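You operate a simulated robot arm through the tools that you are given. There is no shell and no other tool.

You run a simulated robot arm. Do the job below in one go: nothing can be reset, and whatever is moved stays where it is left.

## Task
Move the small red die from the grey holder to the green case.
Fine: lift it out with the press; the slide plate ends pulled out. Where these are worked on the way, their far stop is far enough and under half their travel is too little: slide plate.

It is judged by the outcome, as a careful person would: the job done as asked, and still so three seconds after it is handed in. It fails if anything else is knocked over, pushed out of place, dropped, spilled or broken.

## Robot
A 7-joint arm with a two-finger parallel gripper, fixed in place. Base frame: the origin is at the foot of the arm, x ahead of it, y to its left, z up; the work surface is at about z = 0.86. Readings come in m, degrees, newtons and seconds.
Its first joint turns from -132.0 to 132.0 degrees. Payload 3.91 kg.
The tool frame sits at the grasp point between the pads (the TCP): z along the fingers, y along the line on which they close. The tips reach 0.03 m beyond it. Largest opening 0.11 m; finger width 0.02, thickness 0.01; the body of the gripper, 0.048 by 0.112 m, starts 0.055 m behind the TCP.
Orientation is that of the tool frame in the base frame, as a unit quaternion [x, y, z, w]. With the fingers straight down and closing along the base's y, the tool's x points along the base's -x, its y along +y and its z along -z.

## Interface
- The arm moves only by the tool jog_arm. Its argument "rows" is a list of rows, each an object (a shift or turn left out is 0, a gripper value left out holds the last) with "delta_rot": the turn, a rotation vector about the base's x, y, z in degrees, a list of three; "dp": the shift along the base's x, y, z in m, a list of three; "fingers": the finger opening in m, from 0 to 0.11. In form: [{"delta_rot": [rx, ry, rz], "dp": [tx, ty, tz], "fingers": fingers}, ...]. A call has 1 to 20 rows; each row shifts and turns the commanded pose from where the row before left it. Each row takes 0.2 s and may step no farther than 0.05 m and 8.6 degrees from the row before; otherwise, or with a gripper value out of range, the whole call is refused. A pose out of reach is approached as far as the arm can. The call stops where the force on the tool passes 50 N (or 10 N more than at its start, if that is more) or the arm is blocked; 0.2 s more then pass. The fingers move at their own pace (about 0.108 m/s each) and stop on an object; they squeeze with about 22 N. The grip force told is the motor's: it shows also when the fingers shut on nothing. Time passes only in rows, and 0.2 s behind the last, so rows that do not move let the fingers close. The reply holds the time, the measured pose of the TCP, the force on the tool along the base axes, the opening and the grip force, in the units named above and with some noise, with the torque about the TCP (base axes, N m) and any sound that the robot's microphone picked up.
- Cameras (640 x 400 px; columns grow to the right, rows downward): "scene" is fixed at [0.4009, 0.5018, 1.6012]; the picture's right is [0.60, 0.80, 0.00], its down [0.70, -0.52, -0.48] and it looks along [-0.39, 0.29, -0.88] (base axes); focal length 336 px, centre (320, 200). "wrist" rides on the gripper at [0.072, 0.017, -0.103] in the tool frame; the picture's right is [-0.23, 0.97, 0.00], its down [-0.76, -0.18, -0.62] and it looks along [-0.61, -0.14, 0.78] (tool axes); focal length 222 px, centre (320, 200). There is no depth. A picture from a camera that has moved, and an enlarged one, comes with that camera's place and axes in the base frame and with its lens.
- camera(camera): a new picture of that camera. No time passes.
- enlarge(camera, box): a new picture of the part [left, top, right, bottom] of that camera's present view, enlarged. No time passes.
- sign_off(): hands the job in; it is judged then, once.

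Places have to be worked out from the pictures, the camera data and where the tool is seen. Open the gripper and draw the arm clear of the work before you hand the job in, unless the task says otherwise.

The tools are called as a command line: name --argument value ..., lists and objects as JSON in quotes. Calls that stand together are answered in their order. jog_arm: Moves the arm, as the interface text tells. Its arguments: {"type":"object","properties":{"rows":{"type":"array","items":{"type":"object","properties":{"delta_rot":{"type":"array","items":{"type":"number"}},"dp":{"type":"array","items":{"type":"number"}},"fingers":{"type":"number"}}}}},"required":["rows"]} The other tools are called the same way: camera (camera) takes a picture; enlarge (camera, box) takes an enlarged picture of a part of a camera's view; sign_off () hands the job in.

At the start:

```text
t: 0.0
ee_pos: [0.0234, 0.6925, 1.1423]
tcp_rot: [0.0, 1.0, 0.001, 0.0]
contact_force: [0.9, -0.3, -0.3]
moment: [0.0, 0.0, 0.02]
width: 0.1098
grip_force: 0.0
```

scene: 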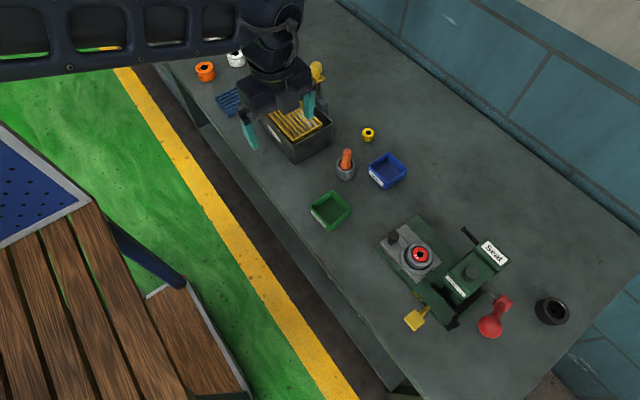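
wrist: 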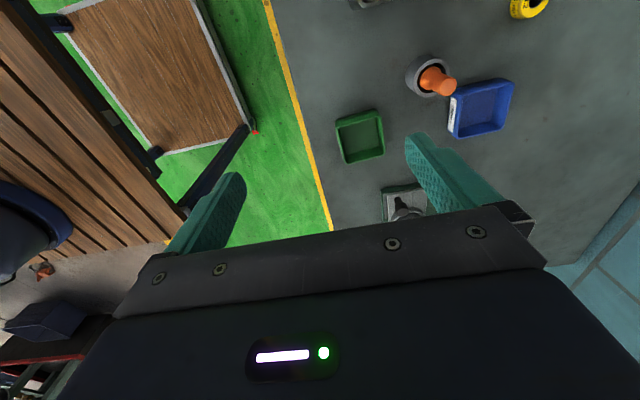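

I'll start with a closer look at the press, holder and case area.

enlarge --camera "scene" --box '[360, 200, 580, 340]'

enlarge --camera "scene" --box '[180, 40, 440, 240]'

enlarge --camera "scene" --box '[370, 200, 470, 265]'

```text
2.86 times, centred on (470, 270) of scene
camera zoom: at [0.4009, 0.5018, 1.6012], right [0.6, 0.8, 0.0], down [0.7, -0.52, -0.48], along [-0.39, 0.29, -0.88], focal length 960 px, centre (-109, 0)
```

zoom: 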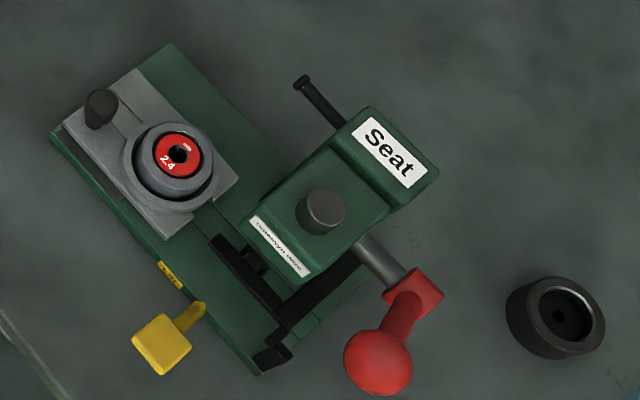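

```text
2.00 times, centred on (310, 140) of scene
camera zoom: at [0.4009, 0.5018, 1.6012], right [0.6, 0.8, 0.0], down [0.7, -0.52, -0.48], along [-0.39, 0.29, -0.88], focal length 672 px, centre (340, 320)
```

zoom: 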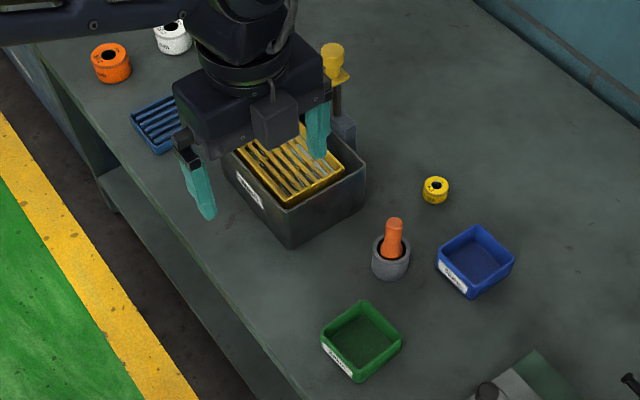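

```text
6.15 times, centred on (420, 232) of scene
camera zoom: at [0.4009, 0.5018, 1.6012], right [0.6, 0.8, 0.0], down [0.7, -0.52, -0.48], along [-0.39, 0.29, -0.88], focal length 2069 px, centre (-295, 0)
```

zoom: 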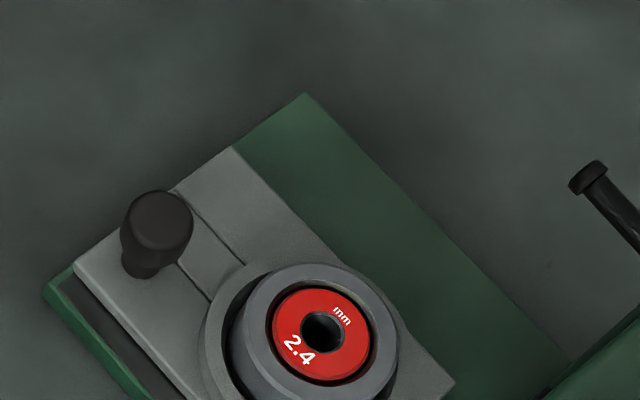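

Zooming on the labels and levers of the press.

enlarge --camera "scene" --box '[400, 270, 480, 335]'

enlarge --camera "scene" --box '[435, 220, 525, 345]'

enlarge --camera "scene" --box '[440, 265, 480, 305]'

enlarge --camera "scene" --box '[305, 145, 415, 235]'

```text
6.15 times, centred on (440, 302) of scene
camera zoom: at [0.4009, 0.5018, 1.6012], right [0.6, 0.8, 0.0], down [0.7, -0.52, -0.48], along [-0.39, 0.29, -0.88], focal length 2069 px, centre (-418, -431)
```

zoom: 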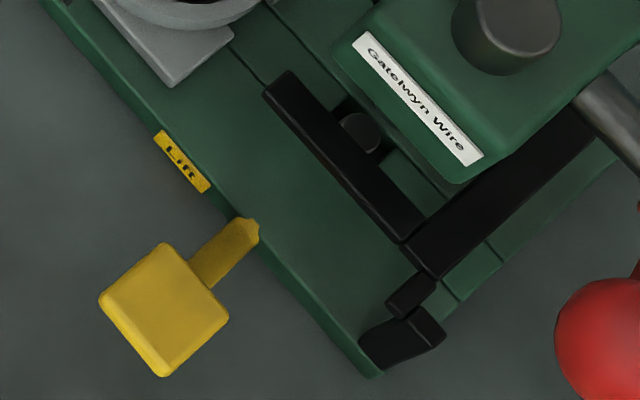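

```text
3.20 times, centred on (480, 282) of scene
camera zoom: at [0.4009, 0.5018, 1.6012], right [0.6, 0.8, 0.0], down [0.7, -0.52, -0.48], along [-0.39, 0.29, -0.88], focal length 1076 px, centre (-192, -64)
```

zoom: 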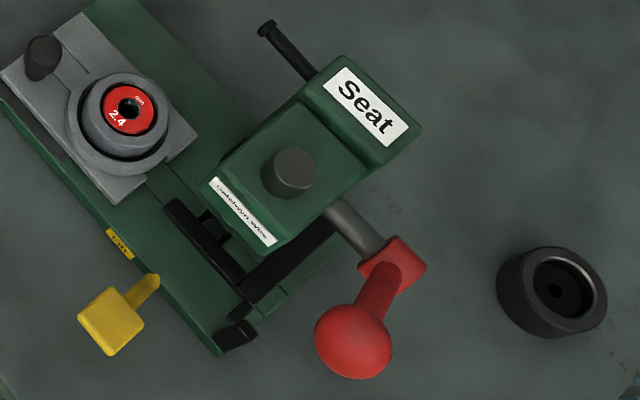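

```text
10.00 times, centred on (460, 285) of scene
camera zoom: at [0.4009, 0.5018, 1.6012], right [0.6, 0.8, 0.0], down [0.7, -0.52, -0.48], along [-0.39, 0.29, -0.88], focal length 3361 px, centre (-1080, -650)
```

zoom: 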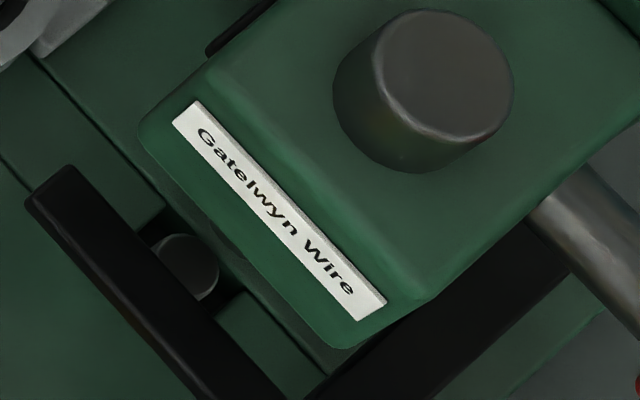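

```text
4.44 times, centred on (360, 190) of scene
camera zoom: at [0.4009, 0.5018, 1.6012], right [0.6, 0.8, 0.0], down [0.7, -0.52, -0.48], along [-0.39, 0.29, -0.88], focal length 1494 px, centre (142, 244)
```

zoom: 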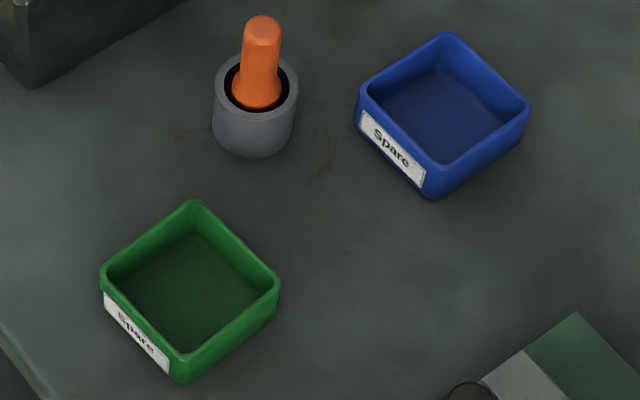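

The scene view tells me the base of the press spans roughly x 0.255–0.48, y 0.77–0.905; plate with knob at (0.27,0.80), holder/die at (0.333,0.825), lift pin at (0.42,0.82), yellow Lift pad at (0.42,0.72). I move the arm near at height for wrist views.

jog_arm --rows '[{"dp": [0.05, 0, 0]}, {"dp": [0.05, 0, 0]}, {"dp": [0.05, 0, 0]}, {"dp": [0.03, 0.01, 0]}, {}]'

camera --camera "wrist"

camera --camera "scene"

```text
t: 1.2
ee_pos: [0.2063, 0.7004, 1.143]
tcp_rot: [0.0, 1.0, 0.0, 0.0]
contact_force: [1.0, -0.7, -0.7]
moment: [0.03, 0.01, -0.01]
width: 0.11
grip_force: 0.0
```

```text
taken
camera wrist: at [0.1351, 0.7182, 1.2467], right [0.23, 0.97, 0.0], down [0.76, -0.18, 0.62], along [0.61, -0.14, -0.78], focal length 222 px, centre (320, 200)
```

wrist: 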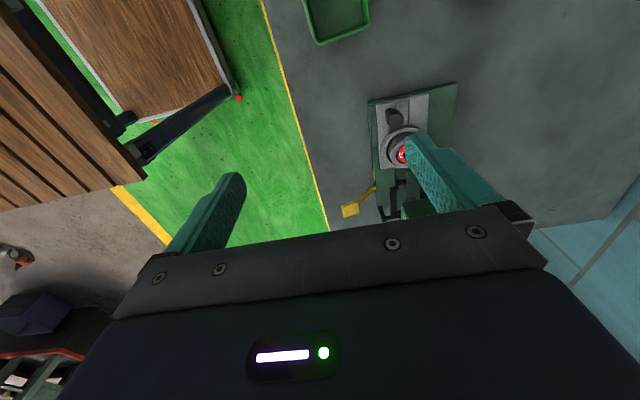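

```text
taken
```

scene: 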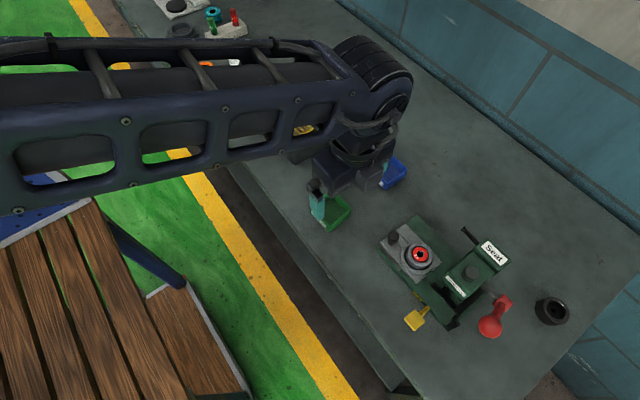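

Now I tilt the tool so the wrist camera looks along +x at the press from its out end, to learn heights.

jog_arm --rows '[{"dp": [-0.01, 0.01, 0], "delta_rot": [0, -7.5, 0]}, {"dp": [-0.01, 0.015, -0.01], "delta_rot": [0, -7.5, 0]}, {"dp": [-0.01, 0.015, -0.01], "delta_rot": [0, -7.5, 0]}, {"dp": [-0.01, 0.015, -0.02], "delta_rot": [0, -7.5, 0]}, {"dp": [-0.01, 0.015, -0.02], "delta_rot": [0, -7.5, 0]}, {"dp": [0, 0.01, -0.02], "delta_rot": [0, -7.5, 0]}, {}]'

camera --camera "wrist"

enlarge --camera "wrist" --box '[220, 60, 460, 210]'

```text
t: 2.8
ee_pos: [0.1542, 0.781, 1.0619]
tcp_rot: [0.0, 0.923, 0.001, 0.384]
contact_force: [-0.7, 0.2, -0.2]
moment: [-0.01, 0.02, 0.01]
width: 0.1101
grip_force: 0.0
```

```text
taken
camera wrist: at [0.0305, 0.798, 1.0843], right [0.16, 0.97, 0.16], down [0.1, -0.18, 0.98], along [0.98, -0.14, -0.12], focal length 222 px, centre (320, 200)
```

wrist: 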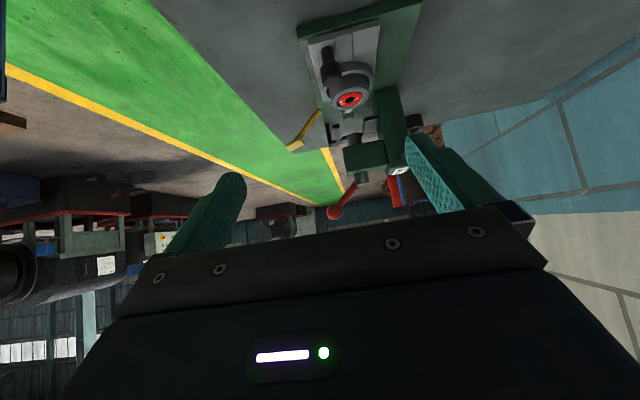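

```text
2.67 times, centred on (340, 135) of wrist
camera zoom: at [0.0305, 0.798, 1.0843], right [0.16, 0.97, 0.16], down [0.1, -0.18, 0.98], along [0.98, -0.14, -0.12], focal length 592 px, centre (267, 373)
```

zoom: 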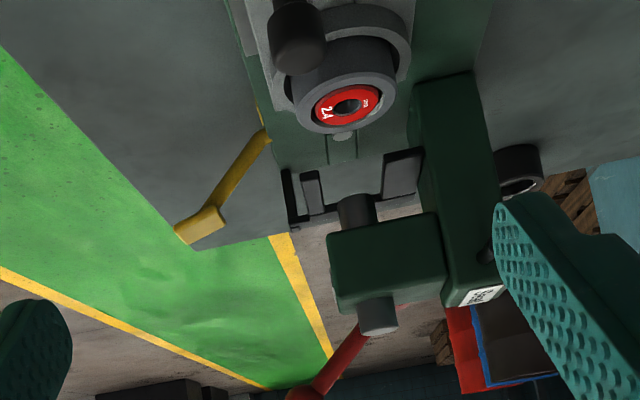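

Zooming further on the throat of the press.

enlarge --camera "wrist" --box '[310, 90, 410, 190]'

enlarge --camera "wrist" --box '[280, 0, 440, 120]'

```text
4.00 times, centred on (360, 140) of wrist
camera zoom: at [0.0305, 0.798, 1.0843], right [0.16, 0.97, 0.16], down [0.1, -0.18, 0.98], along [0.98, -0.14, -0.12], focal length 888 px, centre (160, 440)
```

zoom: 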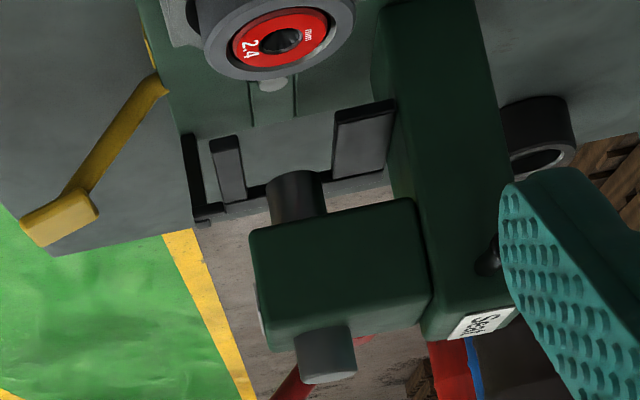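

```text
3.33 times, centred on (360, 60) of wrist
camera zoom: at [0.0305, 0.798, 1.0843], right [0.16, 0.97, 0.16], down [0.1, -0.18, 0.98], along [0.98, -0.14, -0.12], focal length 740 px, centre (187, 667)
```

zoom: 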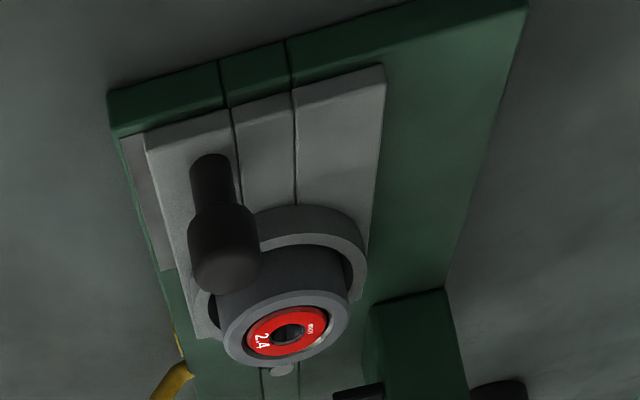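

The press geometry is now fairly clear: die top ~(0.333, 0.823, 0.913), knob top ~(0.271, 0.80, 0.922), ram bottom ~0.93, black fork under the head at z~0.92, Lift pad ~(0.423, 0.713, 0.925). I straighten the tool and hover above the knob to check alignment.

jog_arm --rows '[{"dp": [0.016, 0.003, 0], "delta_rot": [0, 7.5, 0]}, {"dp": [0.02, 0.003, 0], "delta_rot": [0, 7.5, 0]}, {"dp": [0.02, 0.003, 0], "delta_rot": [0, 7.5, 0]}, {"dp": [0.02, 0.003, 0], "delta_rot": [0, 7.5, 0]}, {"dp": [0.02, 0.003, 0], "delta_rot": [0, 7.5, 0]}, {"dp": [0.02, 0.002, -0.02], "delta_rot": [0, 7.5, 0]}, {"dp": [0, 0, -0.03]}, {}]'

camera --camera "wrist"

enlarge --camera "wrist" --box '[220, 60, 460, 210]'

enlarge --camera "scene" --box '[330, 150, 530, 350]'

```text
t: 4.6
ee_pos: [0.2712, 0.7977, 1.0139]
tcp_rot: [0.0, 1.0, 0.0, 0.0]
contact_force: [-0.4, -0.8, 0.5]
moment: [0.03, 0.03, -0.02]
width: 0.11
grip_force: 0.0
```

```text
taken
camera wrist: at [0.1995, 0.8151, 1.1174], right [0.23, 0.97, 0.0], down [0.76, -0.18, 0.62], along [0.61, -0.14, -0.78], focal length 222 px, centre (320, 200)
```

wrist: 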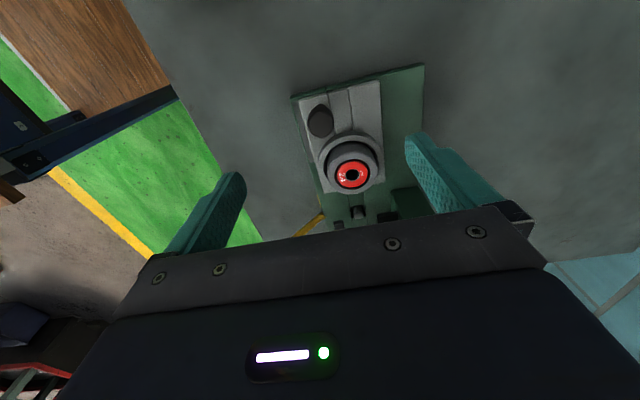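

```text
2.67 times, centred on (340, 135) of wrist
camera zoom: at [0.1995, 0.8151, 1.1174], right [0.23, 0.97, 0.0], down [0.76, -0.18, 0.62], along [0.61, -0.14, -0.78], focal length 592 px, centre (267, 373)
```

zoom: 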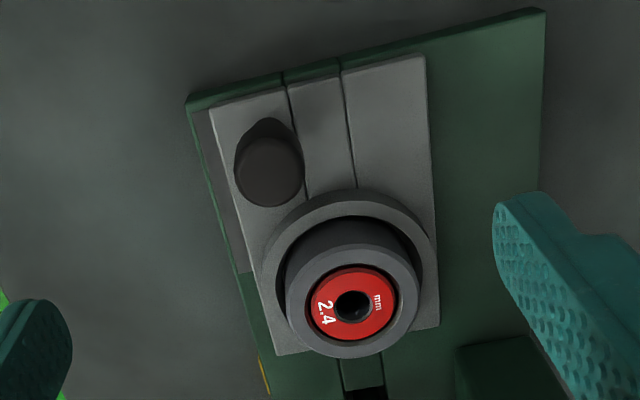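

```text
2.00 times, centred on (430, 250) of scene
camera zoom: at [0.4009, 0.5018, 1.6012], right [0.6, 0.8, 0.0], down [0.7, -0.52, -0.48], along [-0.39, 0.29, -0.88], focal length 672 px, centre (100, 100)
```

zoom: 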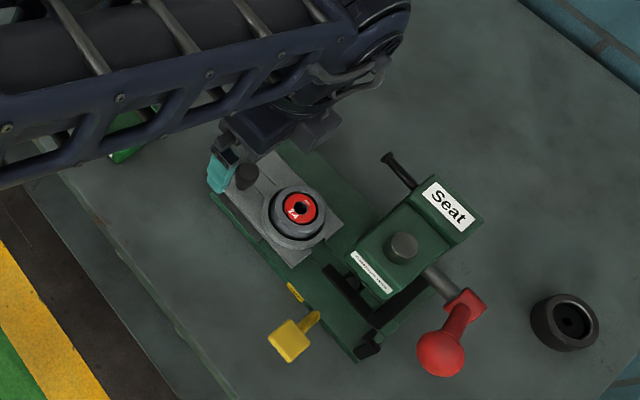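

Knob centre reads (0.270, 0.800), radius ~0.011, plate top ~0.884. I lower to TCP z≈0.92 with the fingers open and then close on the knob.

jog_arm --rows '[{"dp": [-0.001, 0.002, -0.03]}, {"dp": [0, 0, -0.03]}, {"dp": [0, 0, -0.02]}, {"dp": [0, 0, -0.013]}, {}, {"fingers": 0.03}, {}, {}, {"fingers": 0.0}, {}, {}]'

enlarge --camera "scene" --box '[330, 150, 530, 350]'

camera --camera "wrist"

```text
t: 7.0
ee_pos: [0.268, 0.8004, 0.9184]
tcp_rot: [0.0, 1.0, 0.001, 0.0]
contact_force: [2.2, 29.5, -3.4]
moment: [-0.05, -0.01, -0.03]
width: 0.0237
grip_force: 45.0
```

```text
2.00 times, centred on (430, 250) of scene
camera zoom: at [0.4009, 0.5018, 1.6012], right [0.6, 0.8, 0.0], down [0.7, -0.52, -0.48], along [-0.39, 0.29, -0.88], focal length 672 px, centre (100, 100)
```

zoom: 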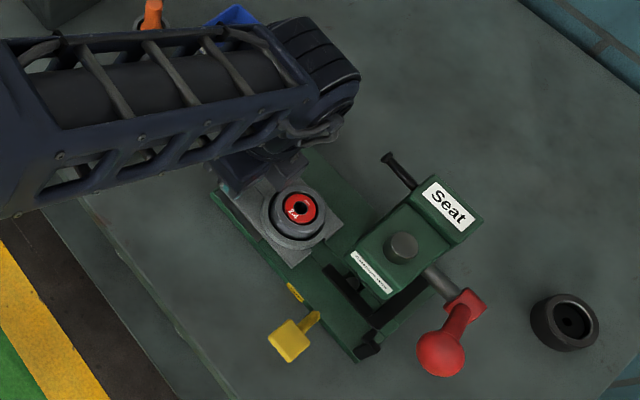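

```text
taken
camera wrist: at [0.1964, 0.8168, 1.0219], right [0.23, 0.97, 0.0], down [0.76, -0.18, 0.62], along [0.61, -0.14, -0.78], focal length 222 px, centre (320, 200)
```

wrist: 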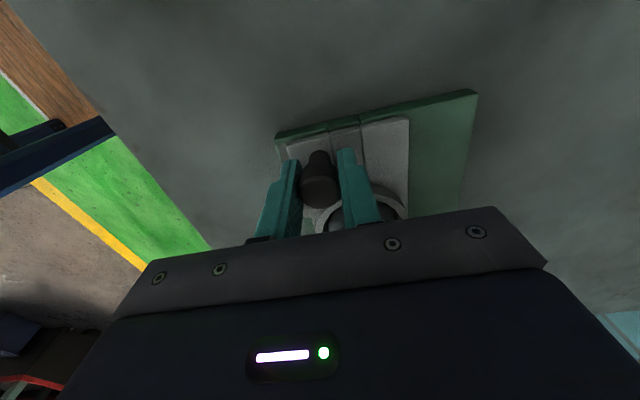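

The knob is gripped (0.0237 wide) but a 29 N side load shows I'm slightly off in y; I shift +y in small steps to relax it.

jog_arm --rows '[{"dp": [0, 0.0015, 0]}, {}]'

```text
t: 7.6
ee_pos: [0.2683, 0.7998, 0.9174]
tcp_rot: [0.001, 1.0, 0.0, 0.001]
contact_force: [1.1, 3.1, -4.6]
moment: [0.22, -0.17, 0.06]
width: 0.0239
grip_force: 45.5
```

Side load nearly gone. Now I push the plate in along +x in slow steps.

jog_arm --rows '[{"dp": [0.01, 0, 0]}, {"dp": [0.012, 0, 0]}, {"dp": [0.012, 0, 0]}, {}]'

enlarge --camera "scene" --box '[330, 150, 530, 350]'

```text
t: 8.6
ee_pos: [0.3041, 0.8002, 0.9187]
tcp_rot: [0.001, 1.0, -0.002, 0.0]
contact_force: [0.2, -17.0, -22.3]
moment: [0.24, -0.08, -0.13]
width: 0.0242
grip_force: 45.0
```

```text
2.00 times, centred on (430, 250) of scene
camera zoom: at [0.4009, 0.5018, 1.6012], right [0.6, 0.8, 0.0], down [0.7, -0.52, -0.48], along [-0.39, 0.29, -0.88], focal length 672 px, centre (100, 100)
```

zoom: 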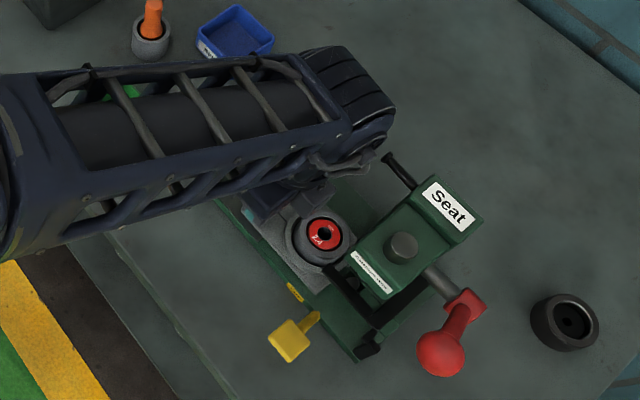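

The plate slides freely; some z and y load built up from my path, so I correct 1 mm down and -y while continuing.

jog_arm --rows '[{"dp": [0.01, -0.001, -0.001]}, {"dp": [0.01, 0, 0]}, {"dp": [0.01, 0, 0]}, {}]'

enlarge --camera "scene" --box '[360, 180, 500, 320]'

```text
t: 9.6
ee_pos: [0.333, 0.7993, 0.9184]
tcp_rot: [0.0, 1.0, -0.001, 0.001]
contact_force: [0.4, -19.0, -6.7]
moment: [-0.39, 0.65, -0.16]
width: 0.0238
grip_force: 45.2
```

```text
2.86 times, centred on (430, 250) of scene
camera zoom: at [0.4009, 0.5018, 1.6012], right [0.6, 0.8, 0.0], down [0.7, -0.52, -0.48], along [-0.39, 0.29, -0.88], focal length 960 px, centre (6, 57)
```

zoom: 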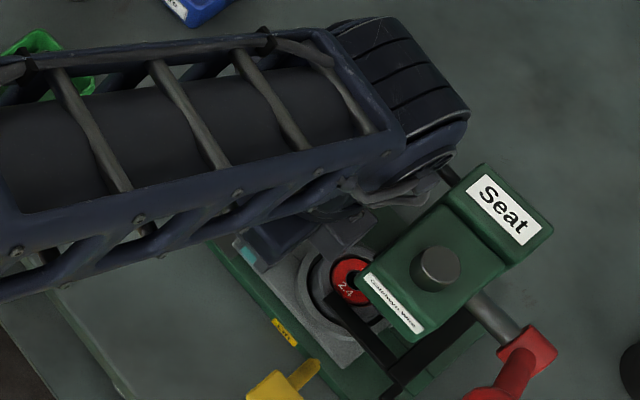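

Still free-moving at x=0.333. I continue to the stop in smaller steps with a further slight y correction.

jog_arm --rows '[{"dp": [0.007, -0.001, 0]}, {"dp": [0.006, 0, 0]}, {"dp": [0.005, 0, 0]}, {"dp": [0.004, 0, 0]}, {"dp": [0.003, 0, 0]}, {}]'

enlarge --camera "scene" --box '[360, 180, 500, 320]'

```text
t: 10.7
ee_pos: [0.3477, 0.8003, 0.9181]
tcp_rot: [-0.001, 1.0, -0.001, -0.002]
contact_force: [-10.5, -17.7, 12.7]
moment: [-0.64, -0.44, 0.23]
width: 0.0237
grip_force: 44.9
stopped in row 5: the force on the tool passed its limit at 56 N (the readings are from after the stop); the commanded pose is now the measured one
```

```text
2.86 times, centred on (430, 250) of scene
camera zoom: at [0.4009, 0.5018, 1.6012], right [0.6, 0.8, 0.0], down [0.7, -0.52, -0.48], along [-0.39, 0.29, -0.88], focal length 960 px, centre (6, 57)
```

zoom: 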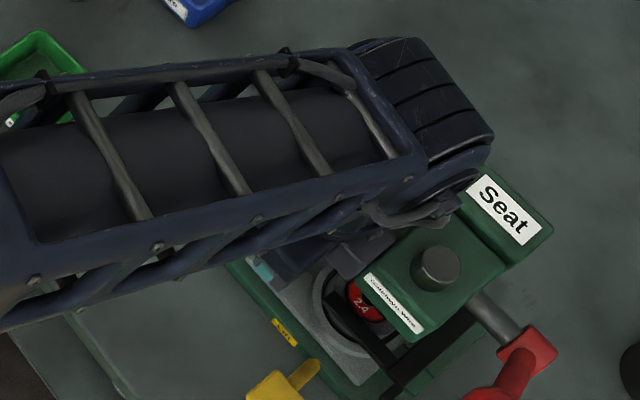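

It stopped at x=0.348 (travel 0.080). I check whether this is the stop or something else touching, by the wrist view and close-ups.

camera --camera "wrist"

enlarge --camera "scene" --box '[400, 230, 480, 310]'

```text
taken
camera wrist: at [0.2767, 0.8168, 1.0223], right [0.22, 0.97, 0.0], down [0.76, -0.17, 0.62], along [0.6, -0.14, -0.78], focal length 222 px, centre (320, 200)
```

wrist: 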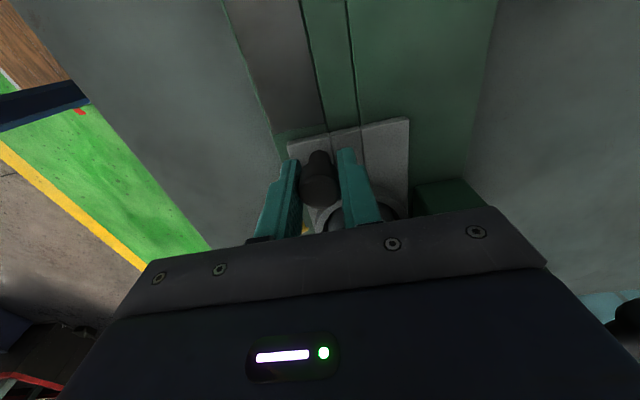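

```text
5.00 times, centred on (440, 270) of scene
camera zoom: at [0.4009, 0.5018, 1.6012], right [0.6, 0.8, 0.0], down [0.7, -0.52, -0.48], along [-0.39, 0.29, -0.88], focal length 1681 px, centre (-280, -150)
```

zoom: 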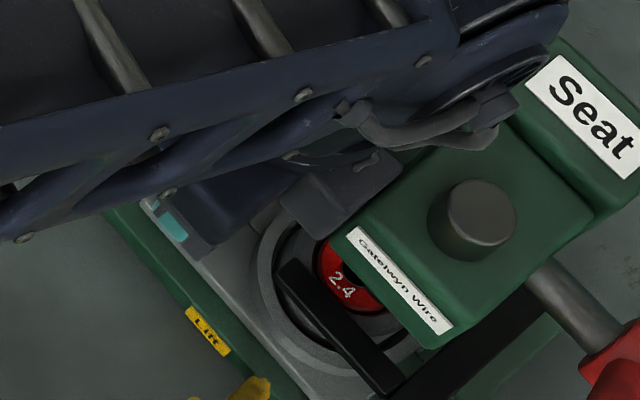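

The box on the gripper's front side seems to meet the press head while the holder (x≈0.414) is still ~8 mm short of the pin/ram axis (0.422). I let go, back off in -x, close the fingers, and push the knob from behind instead.

jog_arm --rows '[{"dp": [-0.001, 0, 0], "fingers": 0.06}, {}, {"dp": [-0.02, 0, 0]}, {"dp": [-0.02, 0, 0]}, {"fingers": 0.0}, {}, {}, {}]'

camera --camera "wrist"

enlarge --camera "scene" --box '[380, 210, 500, 310]'

```text
t: 12.5
ee_pos: [0.3091, 0.8015, 0.9168]
tcp_rot: [-0.002, 1.0, 0.0, -0.001]
contact_force: [-0.5, -0.2, 1.6]
moment: [0.03, 0.0, 0.02]
width: 0.0001
grip_force: 22.0
```

```text
taken
camera wrist: at [0.2376, 0.8185, 1.0205], right [0.22, 0.97, 0.0], down [0.76, -0.18, 0.62], along [0.6, -0.14, -0.78], focal length 222 px, centre (320, 200)
```

wrist: 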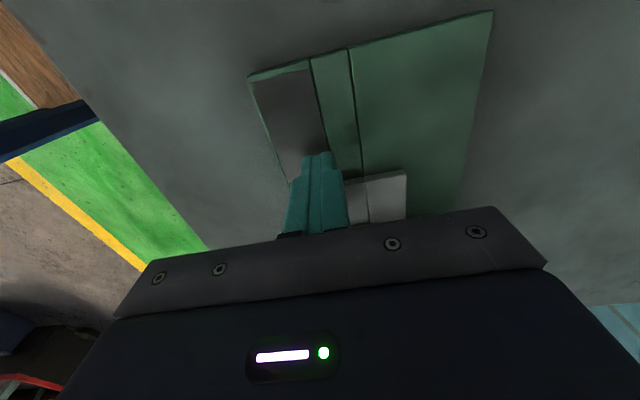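

```text
4.00 times, centred on (440, 260) of scene
camera zoom: at [0.4009, 0.5018, 1.6012], right [0.6, 0.8, 0.0], down [0.7, -0.52, -0.48], along [-0.39, 0.29, -0.88], focal length 1345 px, centre (-160, -40)
```

zoom: 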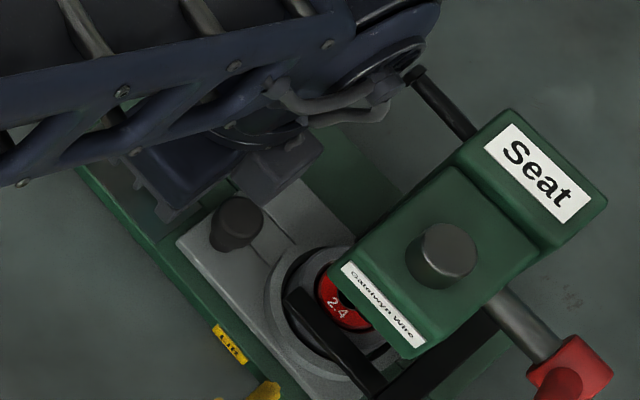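

The knob is now free and in view; closed fingers are just behind it. I push +x in small steps up to contact with the stop.

jog_arm --rows '[{"dp": [0.012, -0.001, 0]}, {"dp": [0.005, 0, 0]}, {"dp": [0.003, 0, 0]}, {"dp": [0.003, 0, 0]}, {"dp": [0.003, 0, 0]}, {"dp": [0.002, 0, 0]}, {"dp": [0.002, 0, 0]}, {}]'

enlarge --camera "scene" --box '[380, 210, 500, 310]'

```text
t: 14.3
ee_pos: [0.3348, 0.8001, 0.9166]
tcp_rot: [-0.003, 1.0, 0.0, -0.002]
contact_force: [-21.9, -0.1, -0.2]
moment: [-0.01, -0.09, 0.0]
width: 0.0
grip_force: 22.1
```

```text
4.00 times, centred on (440, 260) of scene
camera zoom: at [0.4009, 0.5018, 1.6012], right [0.6, 0.8, 0.0], down [0.7, -0.52, -0.48], along [-0.39, 0.29, -0.88], focal length 1345 px, centre (-160, -40)
```

zoom: 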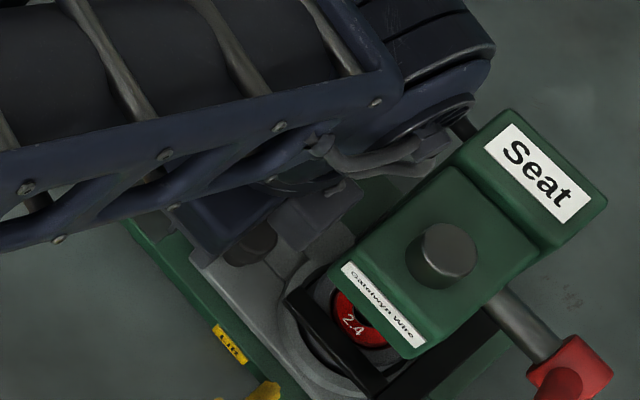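

At TCP x=0.335 (knob ≈0.357, expected alignment) the resistance is 22 N; one more nudge to confirm the far stop.

jog_arm --rows '[{"dp": [0.001, 0, 0]}, {"dp": [0.001, 0, 0]}, {}]'

enlarge --camera "scene" --box '[380, 210, 500, 310]'

```text
t: 15.2
ee_pos: [0.3354, 0.7987, 0.9155]
tcp_rot: [-0.002, 1.0, -0.001, -0.004]
contact_force: [-4.9, 0.1, 1.2]
moment: [-0.01, -0.11, -0.01]
width: 0.0
grip_force: 22.0
stopped in row 3: the force on the tool passed its limit at 51 N (the readings are from after the stop); the commanded pose is now the measured one
```

```text
4.00 times, centred on (440, 260) of scene
camera zoom: at [0.4009, 0.5018, 1.6012], right [0.6, 0.8, 0.0], down [0.7, -0.52, -0.48], along [-0.39, 0.29, -0.88], focal length 1345 px, centre (-160, -40)
```

zoom: 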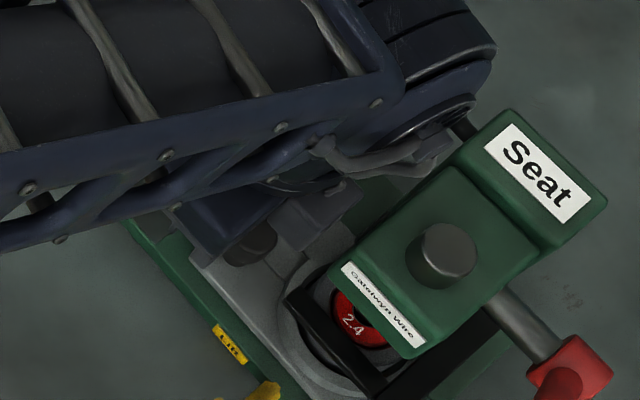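

Firm far stop (51 N). Now I back off, rise clear, and go around to hover above the yellow Lift pad.

jog_arm --rows '[{"dp": [-0.02, 0, 0]}, {"dp": [-0.02, -0.01, 0.03]}, {"dp": [0, -0.02, 0.05]}, {"dp": [0, -0.02, 0.05]}, {"dp": [0, -0.03, 0.05]}, {"dp": [0.02, -0.03, 0.02]}, {"dp": [0.04, 0, 0]}, {"dp": [0.04, 0, 0]}, {"dp": [0.025, 0, 0]}, {"fingers": 0.11}, {}, {}]'

camera --camera "wrist"

enlarge --camera "wrist" --box '[220, 60, 460, 210]'

enlarge --camera "scene" --box '[360, 180, 520, 340]'

```text
refused: row 3 steps farther than a row can; nothing moved
```

```text
taken
camera wrist: at [0.2641, 0.8169, 1.0205], right [0.22, 0.98, 0.0], down [0.77, -0.17, 0.62], along [0.6, -0.14, -0.79], focal length 222 px, centre (320, 200)
```

wrist: 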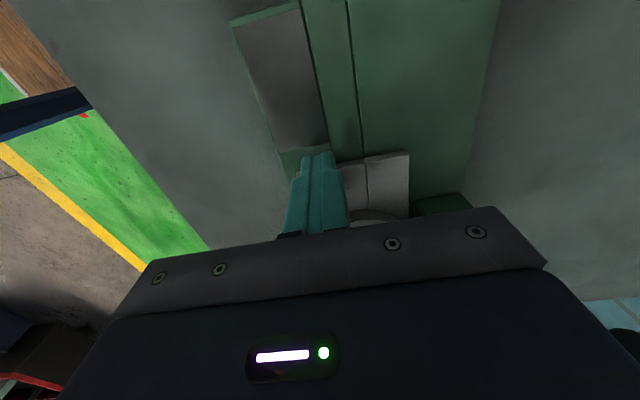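

```text
2.67 times, centred on (340, 135) of wrist
camera zoom: at [0.2641, 0.8169, 1.0205], right [0.22, 0.98, 0.0], down [0.77, -0.17, 0.62], along [0.6, -0.14, -0.79], focal length 592 px, centre (267, 373)
```

zoom: 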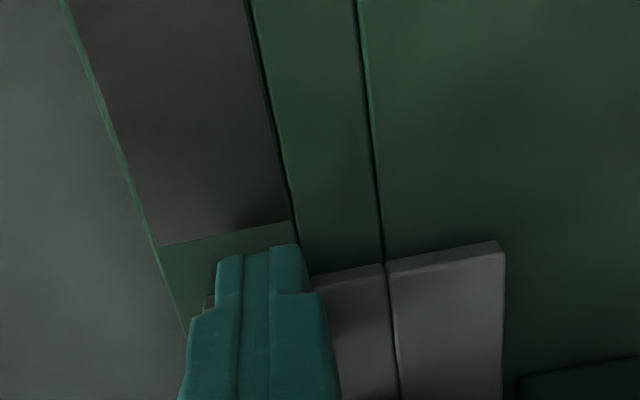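

```text
2.50 times, centred on (440, 260) of scene
camera zoom: at [0.4009, 0.5018, 1.6012], right [0.6, 0.8, 0.0], down [0.7, -0.52, -0.48], along [-0.39, 0.29, -0.88], focal length 840 px, centre (20, 50)
```

zoom: 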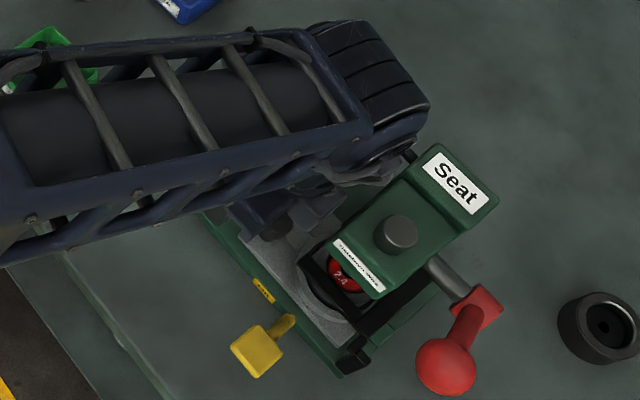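

One row was too long; I split the steps smaller and repeat the same route.

jog_arm --rows '[{"dp": [-0.02, 0, 0]}, {"dp": [-0.02, -0.01, 0.03]}, {"dp": [0, -0.01, 0.045]}, {"dp": [0, -0.01, 0.045]}, {"dp": [0, -0.02, 0.04]}, {"dp": [0, -0.03, 0.03]}, {"dp": [0, -0.04, 0.01]}, {"dp": [0.04, 0, 0]}, {"dp": [0.045, 0, 0]}, {"dp": [0.04, 0, 0]}, {"fingers": 0.11}, {}, {}]'

camera --camera "wrist"

enlarge --camera "wrist" --box '[220, 60, 460, 210]'

enlarge --camera "scene" --box '[360, 180, 520, 340]'

```text
t: 18.0
ee_pos: [0.425, 0.68, 1.1163]
tcp_rot: [-0.002, 1.0, -0.002, -0.003]
contact_force: [-0.4, 0.0, 0.2]
moment: [0.02, 0.04, 0.01]
width: 0.1098
grip_force: 0.0
```

```text
taken
camera wrist: at [0.354, 0.6972, 1.2194], right [0.22, 0.97, 0.0], down [0.77, -0.17, 0.62], along [0.6, -0.14, -0.79], focal length 222 px, centre (320, 200)
```

wrist: 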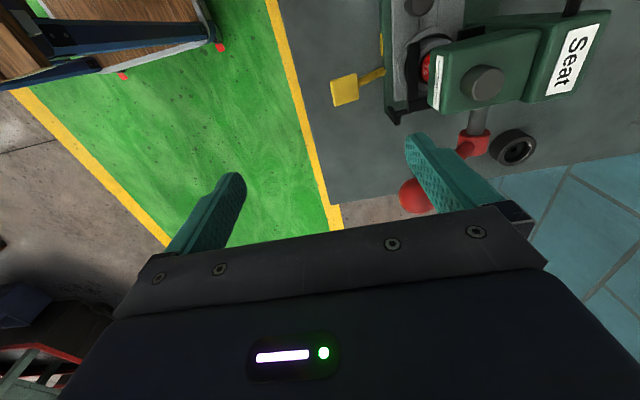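

```text
2.67 times, centred on (340, 135) of wrist
camera zoom: at [0.354, 0.6972, 1.2194], right [0.22, 0.97, 0.0], down [0.77, -0.17, 0.62], along [0.6, -0.14, -0.79], focal length 592 px, centre (267, 373)
```

zoom: 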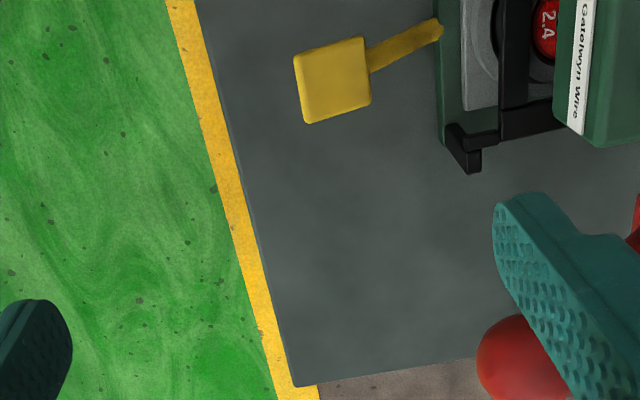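

```text
2.50 times, centred on (440, 260) of scene
camera zoom: at [0.4009, 0.5018, 1.6012], right [0.6, 0.8, 0.0], down [0.7, -0.52, -0.48], along [-0.39, 0.29, -0.88], focal length 840 px, centre (20, 50)
```

zoom: 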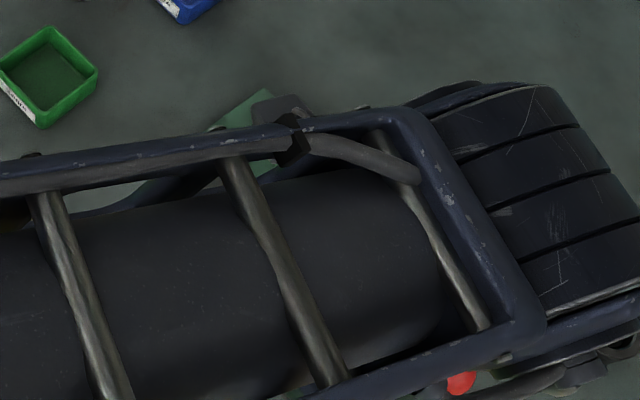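

Pad centre confirmed at (0.4215, 0.713), ball handle at (0.495, 0.755, 1.057) leaves clearance. I close the fingers and come down over the pad, then press gradually.

jog_arm --rows '[{"fingers": 0.0, "dp": [-0.002, 0.014, 0]}, {"dp": [-0.002, 0.014, -0.01]}, {}, {}, {"dp": [0, 0, -0.04]}, {"dp": [0, 0, -0.04]}, {"dp": [0, 0, -0.03]}, {"dp": [0, 0, -0.015]}, {"dp": [0, 0, -0.01]}, {}]'

camera --camera "wrist"

```text
t: 20.2
ee_pos: [0.418, 0.7078, 0.9703]
tcp_rot: [-0.002, 1.0, -0.001, -0.004]
contact_force: [-0.1, -0.1, 0.4]
moment: [0.02, 0.02, 0.01]
width: 0.0002
grip_force: 22.1
```

```text
taken
camera wrist: at [0.3466, 0.7242, 1.0743], right [0.22, 0.97, 0.0], down [0.77, -0.17, 0.62], along [0.6, -0.14, -0.79], focal length 222 px, centre (320, 200)
```

wrist: 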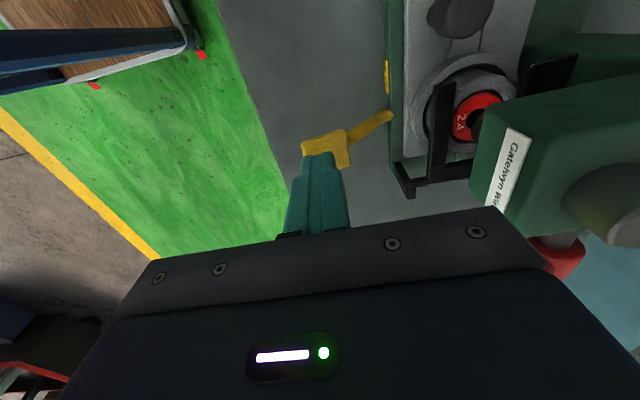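

Fingers are right over the pad and this view also shows the die under the fork. I press down slowly.

jog_arm --rows '[{"dp": [0.002, 0.002, -0.006]}, {"dp": [0, 0, -0.005]}, {"dp": [0, 0, -0.005]}, {"dp": [0, 0, -0.005]}, {}]'

enlarge --camera "wrist" --box '[260, 0, 580, 200]'

```text
t: 21.4
ee_pos: [0.4198, 0.7103, 0.9515]
tcp_rot: [-0.003, 1.0, -0.001, -0.003]
contact_force: [0.4, -1.8, 1.5]
moment: [-0.04, 0.02, -0.02]
width: 0.0
grip_force: 22.2
```

```text
2.00 times, centred on (420, 100) of wrist
camera zoom: at [0.349, 0.7265, 1.0547], right [0.22, 0.97, 0.0], down [0.77, -0.17, 0.62], along [0.6, -0.14, -0.79], focal length 444 px, centre (120, 400)
```

zoom: 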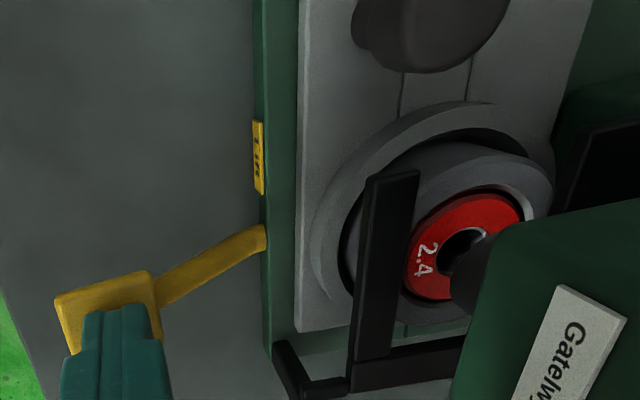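

Just in light contact. I keep pressing in small steps.

jog_arm --rows '[{"dp": [0, 0, -0.004]}, {"dp": [0, 0, -0.004]}, {"dp": [0, 0, -0.004]}, {"dp": [0, 0, -0.004]}, {}]'

enlarge --camera "wrist" --box '[260, 0, 580, 200]'

```text
t: 22.6
ee_pos: [0.4188, 0.7099, 0.9351]
tcp_rot: [-0.003, 1.0, -0.001, -0.003]
contact_force: [5.1, -8.4, 15.5]
moment: [-0.3, -0.28, -0.08]
width: 0.0
grip_force: 22.1
```

```text
2.00 times, centred on (420, 100) of wrist
camera zoom: at [0.3477, 0.7265, 1.0393], right [0.22, 0.97, 0.0], down [0.77, -0.17, 0.62], along [0.6, -0.14, -0.79], focal length 444 px, centre (120, 400)
```

zoom: 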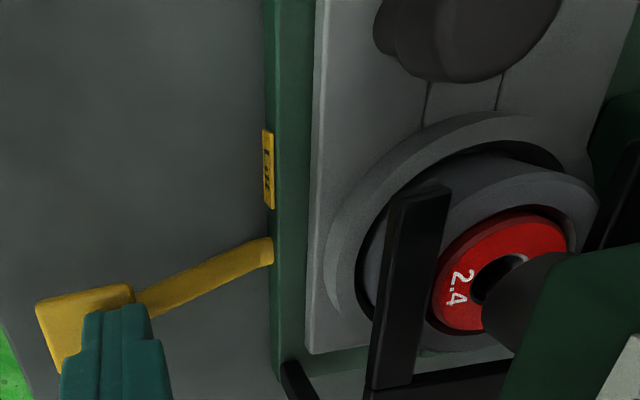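

The lever goes down with ~15 N. Continue pressing.

jog_arm --rows '[{"dp": [0, 0, -0.004]}, {"dp": [0, 0, -0.004]}, {"dp": [0, 0, -0.004]}, {}]'

enlarge --camera "wrist" --box '[260, 0, 580, 200]'

```text
t: 23.6
ee_pos: [0.4178, 0.7089, 0.9232]
tcp_rot: [-0.003, 1.0, -0.001, -0.004]
contact_force: [2.6, -4.1, 10.8]
moment: [-0.09, -0.2, 0.03]
width: 0.0
grip_force: 22.1
```

```text
2.00 times, centred on (420, 100) of wrist
camera zoom: at [0.3471, 0.7265, 1.0268], right [0.22, 0.98, 0.0], down [0.77, -0.17, 0.62], along [0.6, -0.14, -0.79], focal length 444 px, centre (120, 400)
```

zoom: 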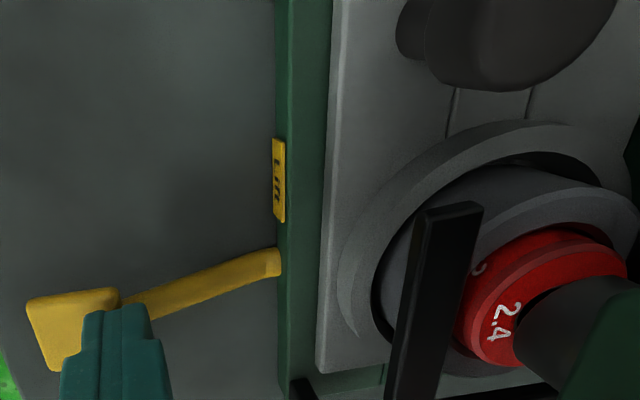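

The die is visibly rising out of the holder. I press on a bit further, watching for the lever's stop or contact with the ram.

jog_arm --rows '[{"dp": [0, 0, -0.003]}, {"dp": [0, 0, -0.003]}, {}]'

enlarge --camera "wrist" --box '[260, 0, 580, 200]'

```text
t: 24.4
ee_pos: [0.4183, 0.7092, 0.9177]
tcp_rot: [-0.003, 1.0, -0.001, -0.004]
contact_force: [-1.7, -5.4, 12.8]
moment: [-0.17, -0.07, -0.04]
width: 0.0
grip_force: 22.0
```

```text
2.00 times, centred on (420, 100) of wrist
camera zoom: at [0.3472, 0.7261, 1.021], right [0.22, 0.98, 0.0], down [0.77, -0.17, 0.62], along [0.6, -0.14, -0.79], focal length 444 px, centre (120, 400)
```

zoom: 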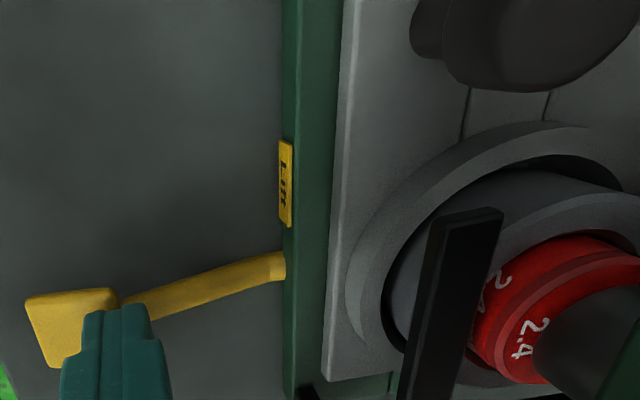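

Still rising, force constant ~13 N. Continue in small steps to the lever's stop.

jog_arm --rows '[{"dp": [0, 0, -0.003]}, {"dp": [0, 0, -0.003]}, {"dp": [0, 0, -0.003]}, {}]'

enlarge --camera "wrist" --box '[260, 0, 580, 200]'

```text
t: 25.1
ee_pos: [0.4185, 0.7097, 0.9142]
tcp_rot: [-0.002, 1.0, 0.0, -0.003]
contact_force: [-3.3, -5.9, 20.8]
moment: [-0.25, -0.11, -0.04]
width: 0.0001
grip_force: 22.0
stopped in row 3: the force on the tool passed its limit at 54 N (the readings are from after the stop); the commanded pose is now the measured one
```

```text
2.00 times, centred on (420, 100) of wrist
camera zoom: at [0.348, 0.7272, 1.0188], right [0.22, 0.98, 0.0], down [0.77, -0.17, 0.62], along [0.6, -0.14, -0.79], focal length 444 px, centre (120, 400)
```

zoom: 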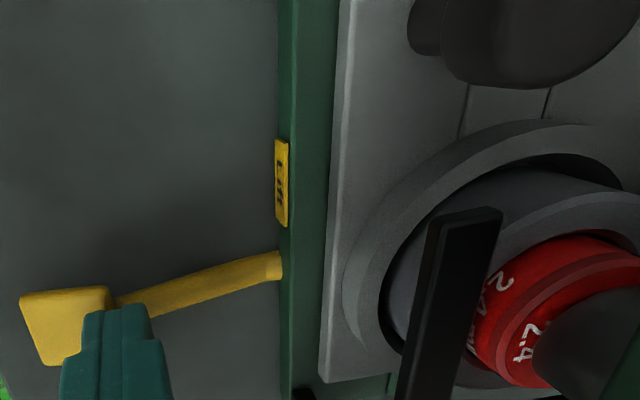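

Lever at its stop; the die is well up. Now I ease off the pad and check that the lever returns and the die stays raised.

jog_arm --rows '[{"dp": [0, 0, 0.008]}, {"dp": [0, 0, 0.01]}, {"dp": [0, 0, 0.01]}, {"dp": [0, 0, 0.02]}, {"dp": [0, 0, 0.02]}, {}]'

enlarge --camera "wrist" --box '[260, 0, 580, 200]'

```text
t: 26.5
ee_pos: [0.4193, 0.7112, 0.9802]
tcp_rot: [-0.003, 1.0, 0.0, -0.003]
contact_force: [-0.2, -0.4, -0.2]
moment: [0.0, 0.0, -0.01]
width: 0.0
grip_force: 22.3
```

```text
2.00 times, centred on (420, 100) of wrist
camera zoom: at [0.3484, 0.728, 1.0836], right [0.22, 0.97, 0.0], down [0.77, -0.17, 0.62], along [0.6, -0.14, -0.79], focal length 444 px, centre (120, 400)
```

zoom: 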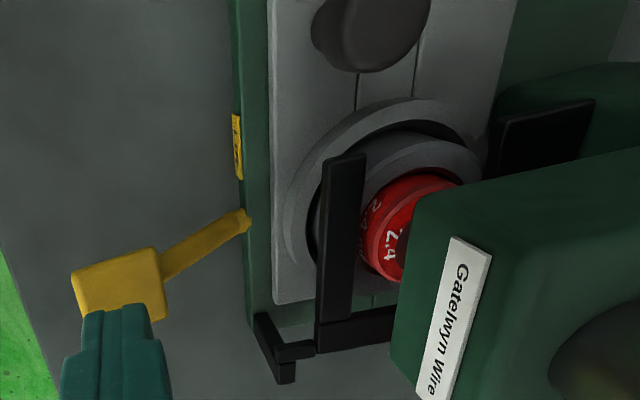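

The lever sprang back up and the die stays proud of the holder. I go back around to the plate's out side and take a tilted look at the die/ram gap before pulling the plate.

jog_arm --rows '[{"dp": [0, -0.01, 0.04]}, {"dp": [-0.01, -0.02, 0.04]}, {"dp": [-0.03, -0.01, 0.035]}, {"dp": [-0.045, 0, 0]}, {"dp": [-0.045, 0.01, 0]}, {"dp": [-0.045, 0.015, 0]}, {"dp": [-0.03, 0.03, 0], "delta_rot": [0, -7.5, 0]}, {"dp": [-0.015, 0.03, -0.01], "delta_rot": [0, -7.5, 0]}, {"dp": [0, 0.03, -0.02], "delta_rot": [0, -7.5, 0]}, {"dp": [0, 0.005, -0.03], "delta_rot": [0, -7.5, 0]}, {"dp": [0, 0, -0.03], "delta_rot": [0, -7.5, 0], "fingers": 0.11}, {"dp": [0, 0, -0.01], "delta_rot": [0, -7.5, 0]}, {}, {}]'

camera --camera "wrist"

enlarge --camera "wrist" --box '[300, 50, 420, 170]'

```text
t: 29.5
ee_pos: [0.1987, 0.7908, 0.995]
tcp_rot: [-0.002, 0.925, -0.002, 0.38]
contact_force: [-1.1, -0.3, -0.1]
moment: [0.01, -0.02, -0.02]
width: 0.1099
grip_force: 0.1
```

```text
taken
camera wrist: at [0.0742, 0.8076, 1.0177], right [0.16, 0.98, 0.16], down [0.1, -0.17, 0.98], along [0.98, -0.14, -0.13], focal length 222 px, centre (320, 200)
```

wrist: 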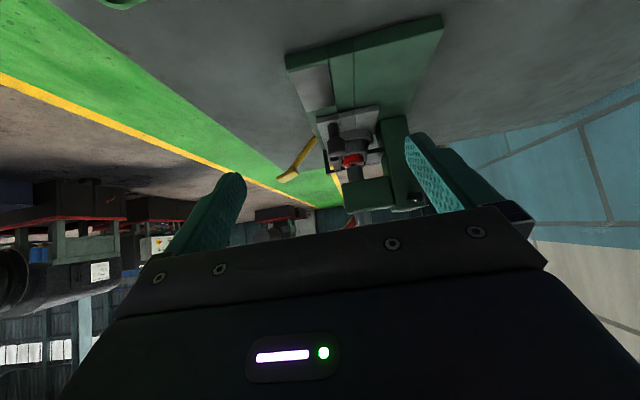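

```text
3.33 times, centred on (360, 110) of wrist
camera zoom: at [0.0742, 0.8076, 1.0177], right [0.16, 0.98, 0.16], down [0.1, -0.17, 0.98], along [0.98, -0.14, -0.13], focal length 740 px, centre (187, 500)
```

zoom: 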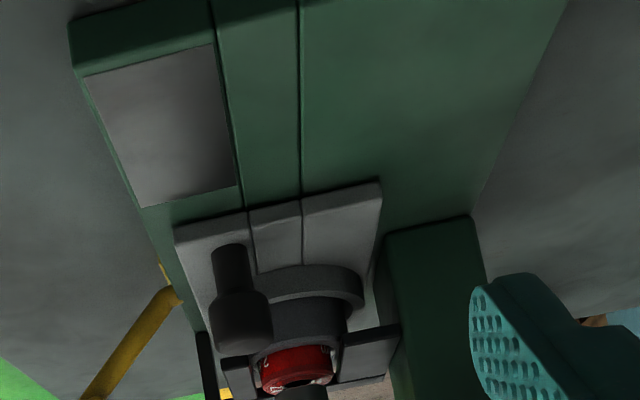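

A tighter zoom on the die and ram.

enlarge --camera "wrist" --box '[330, 130, 390, 190]'

```text
6.67 times, centred on (360, 160) of wrist
camera zoom: at [0.0742, 0.8076, 1.0177], right [0.16, 0.98, 0.16], down [0.1, -0.17, 0.98], along [0.98, -0.14, -0.13], focal length 1481 px, centre (53, 467)
```

zoom: 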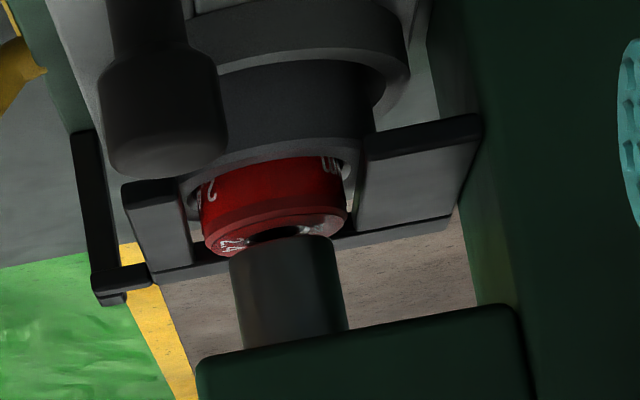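

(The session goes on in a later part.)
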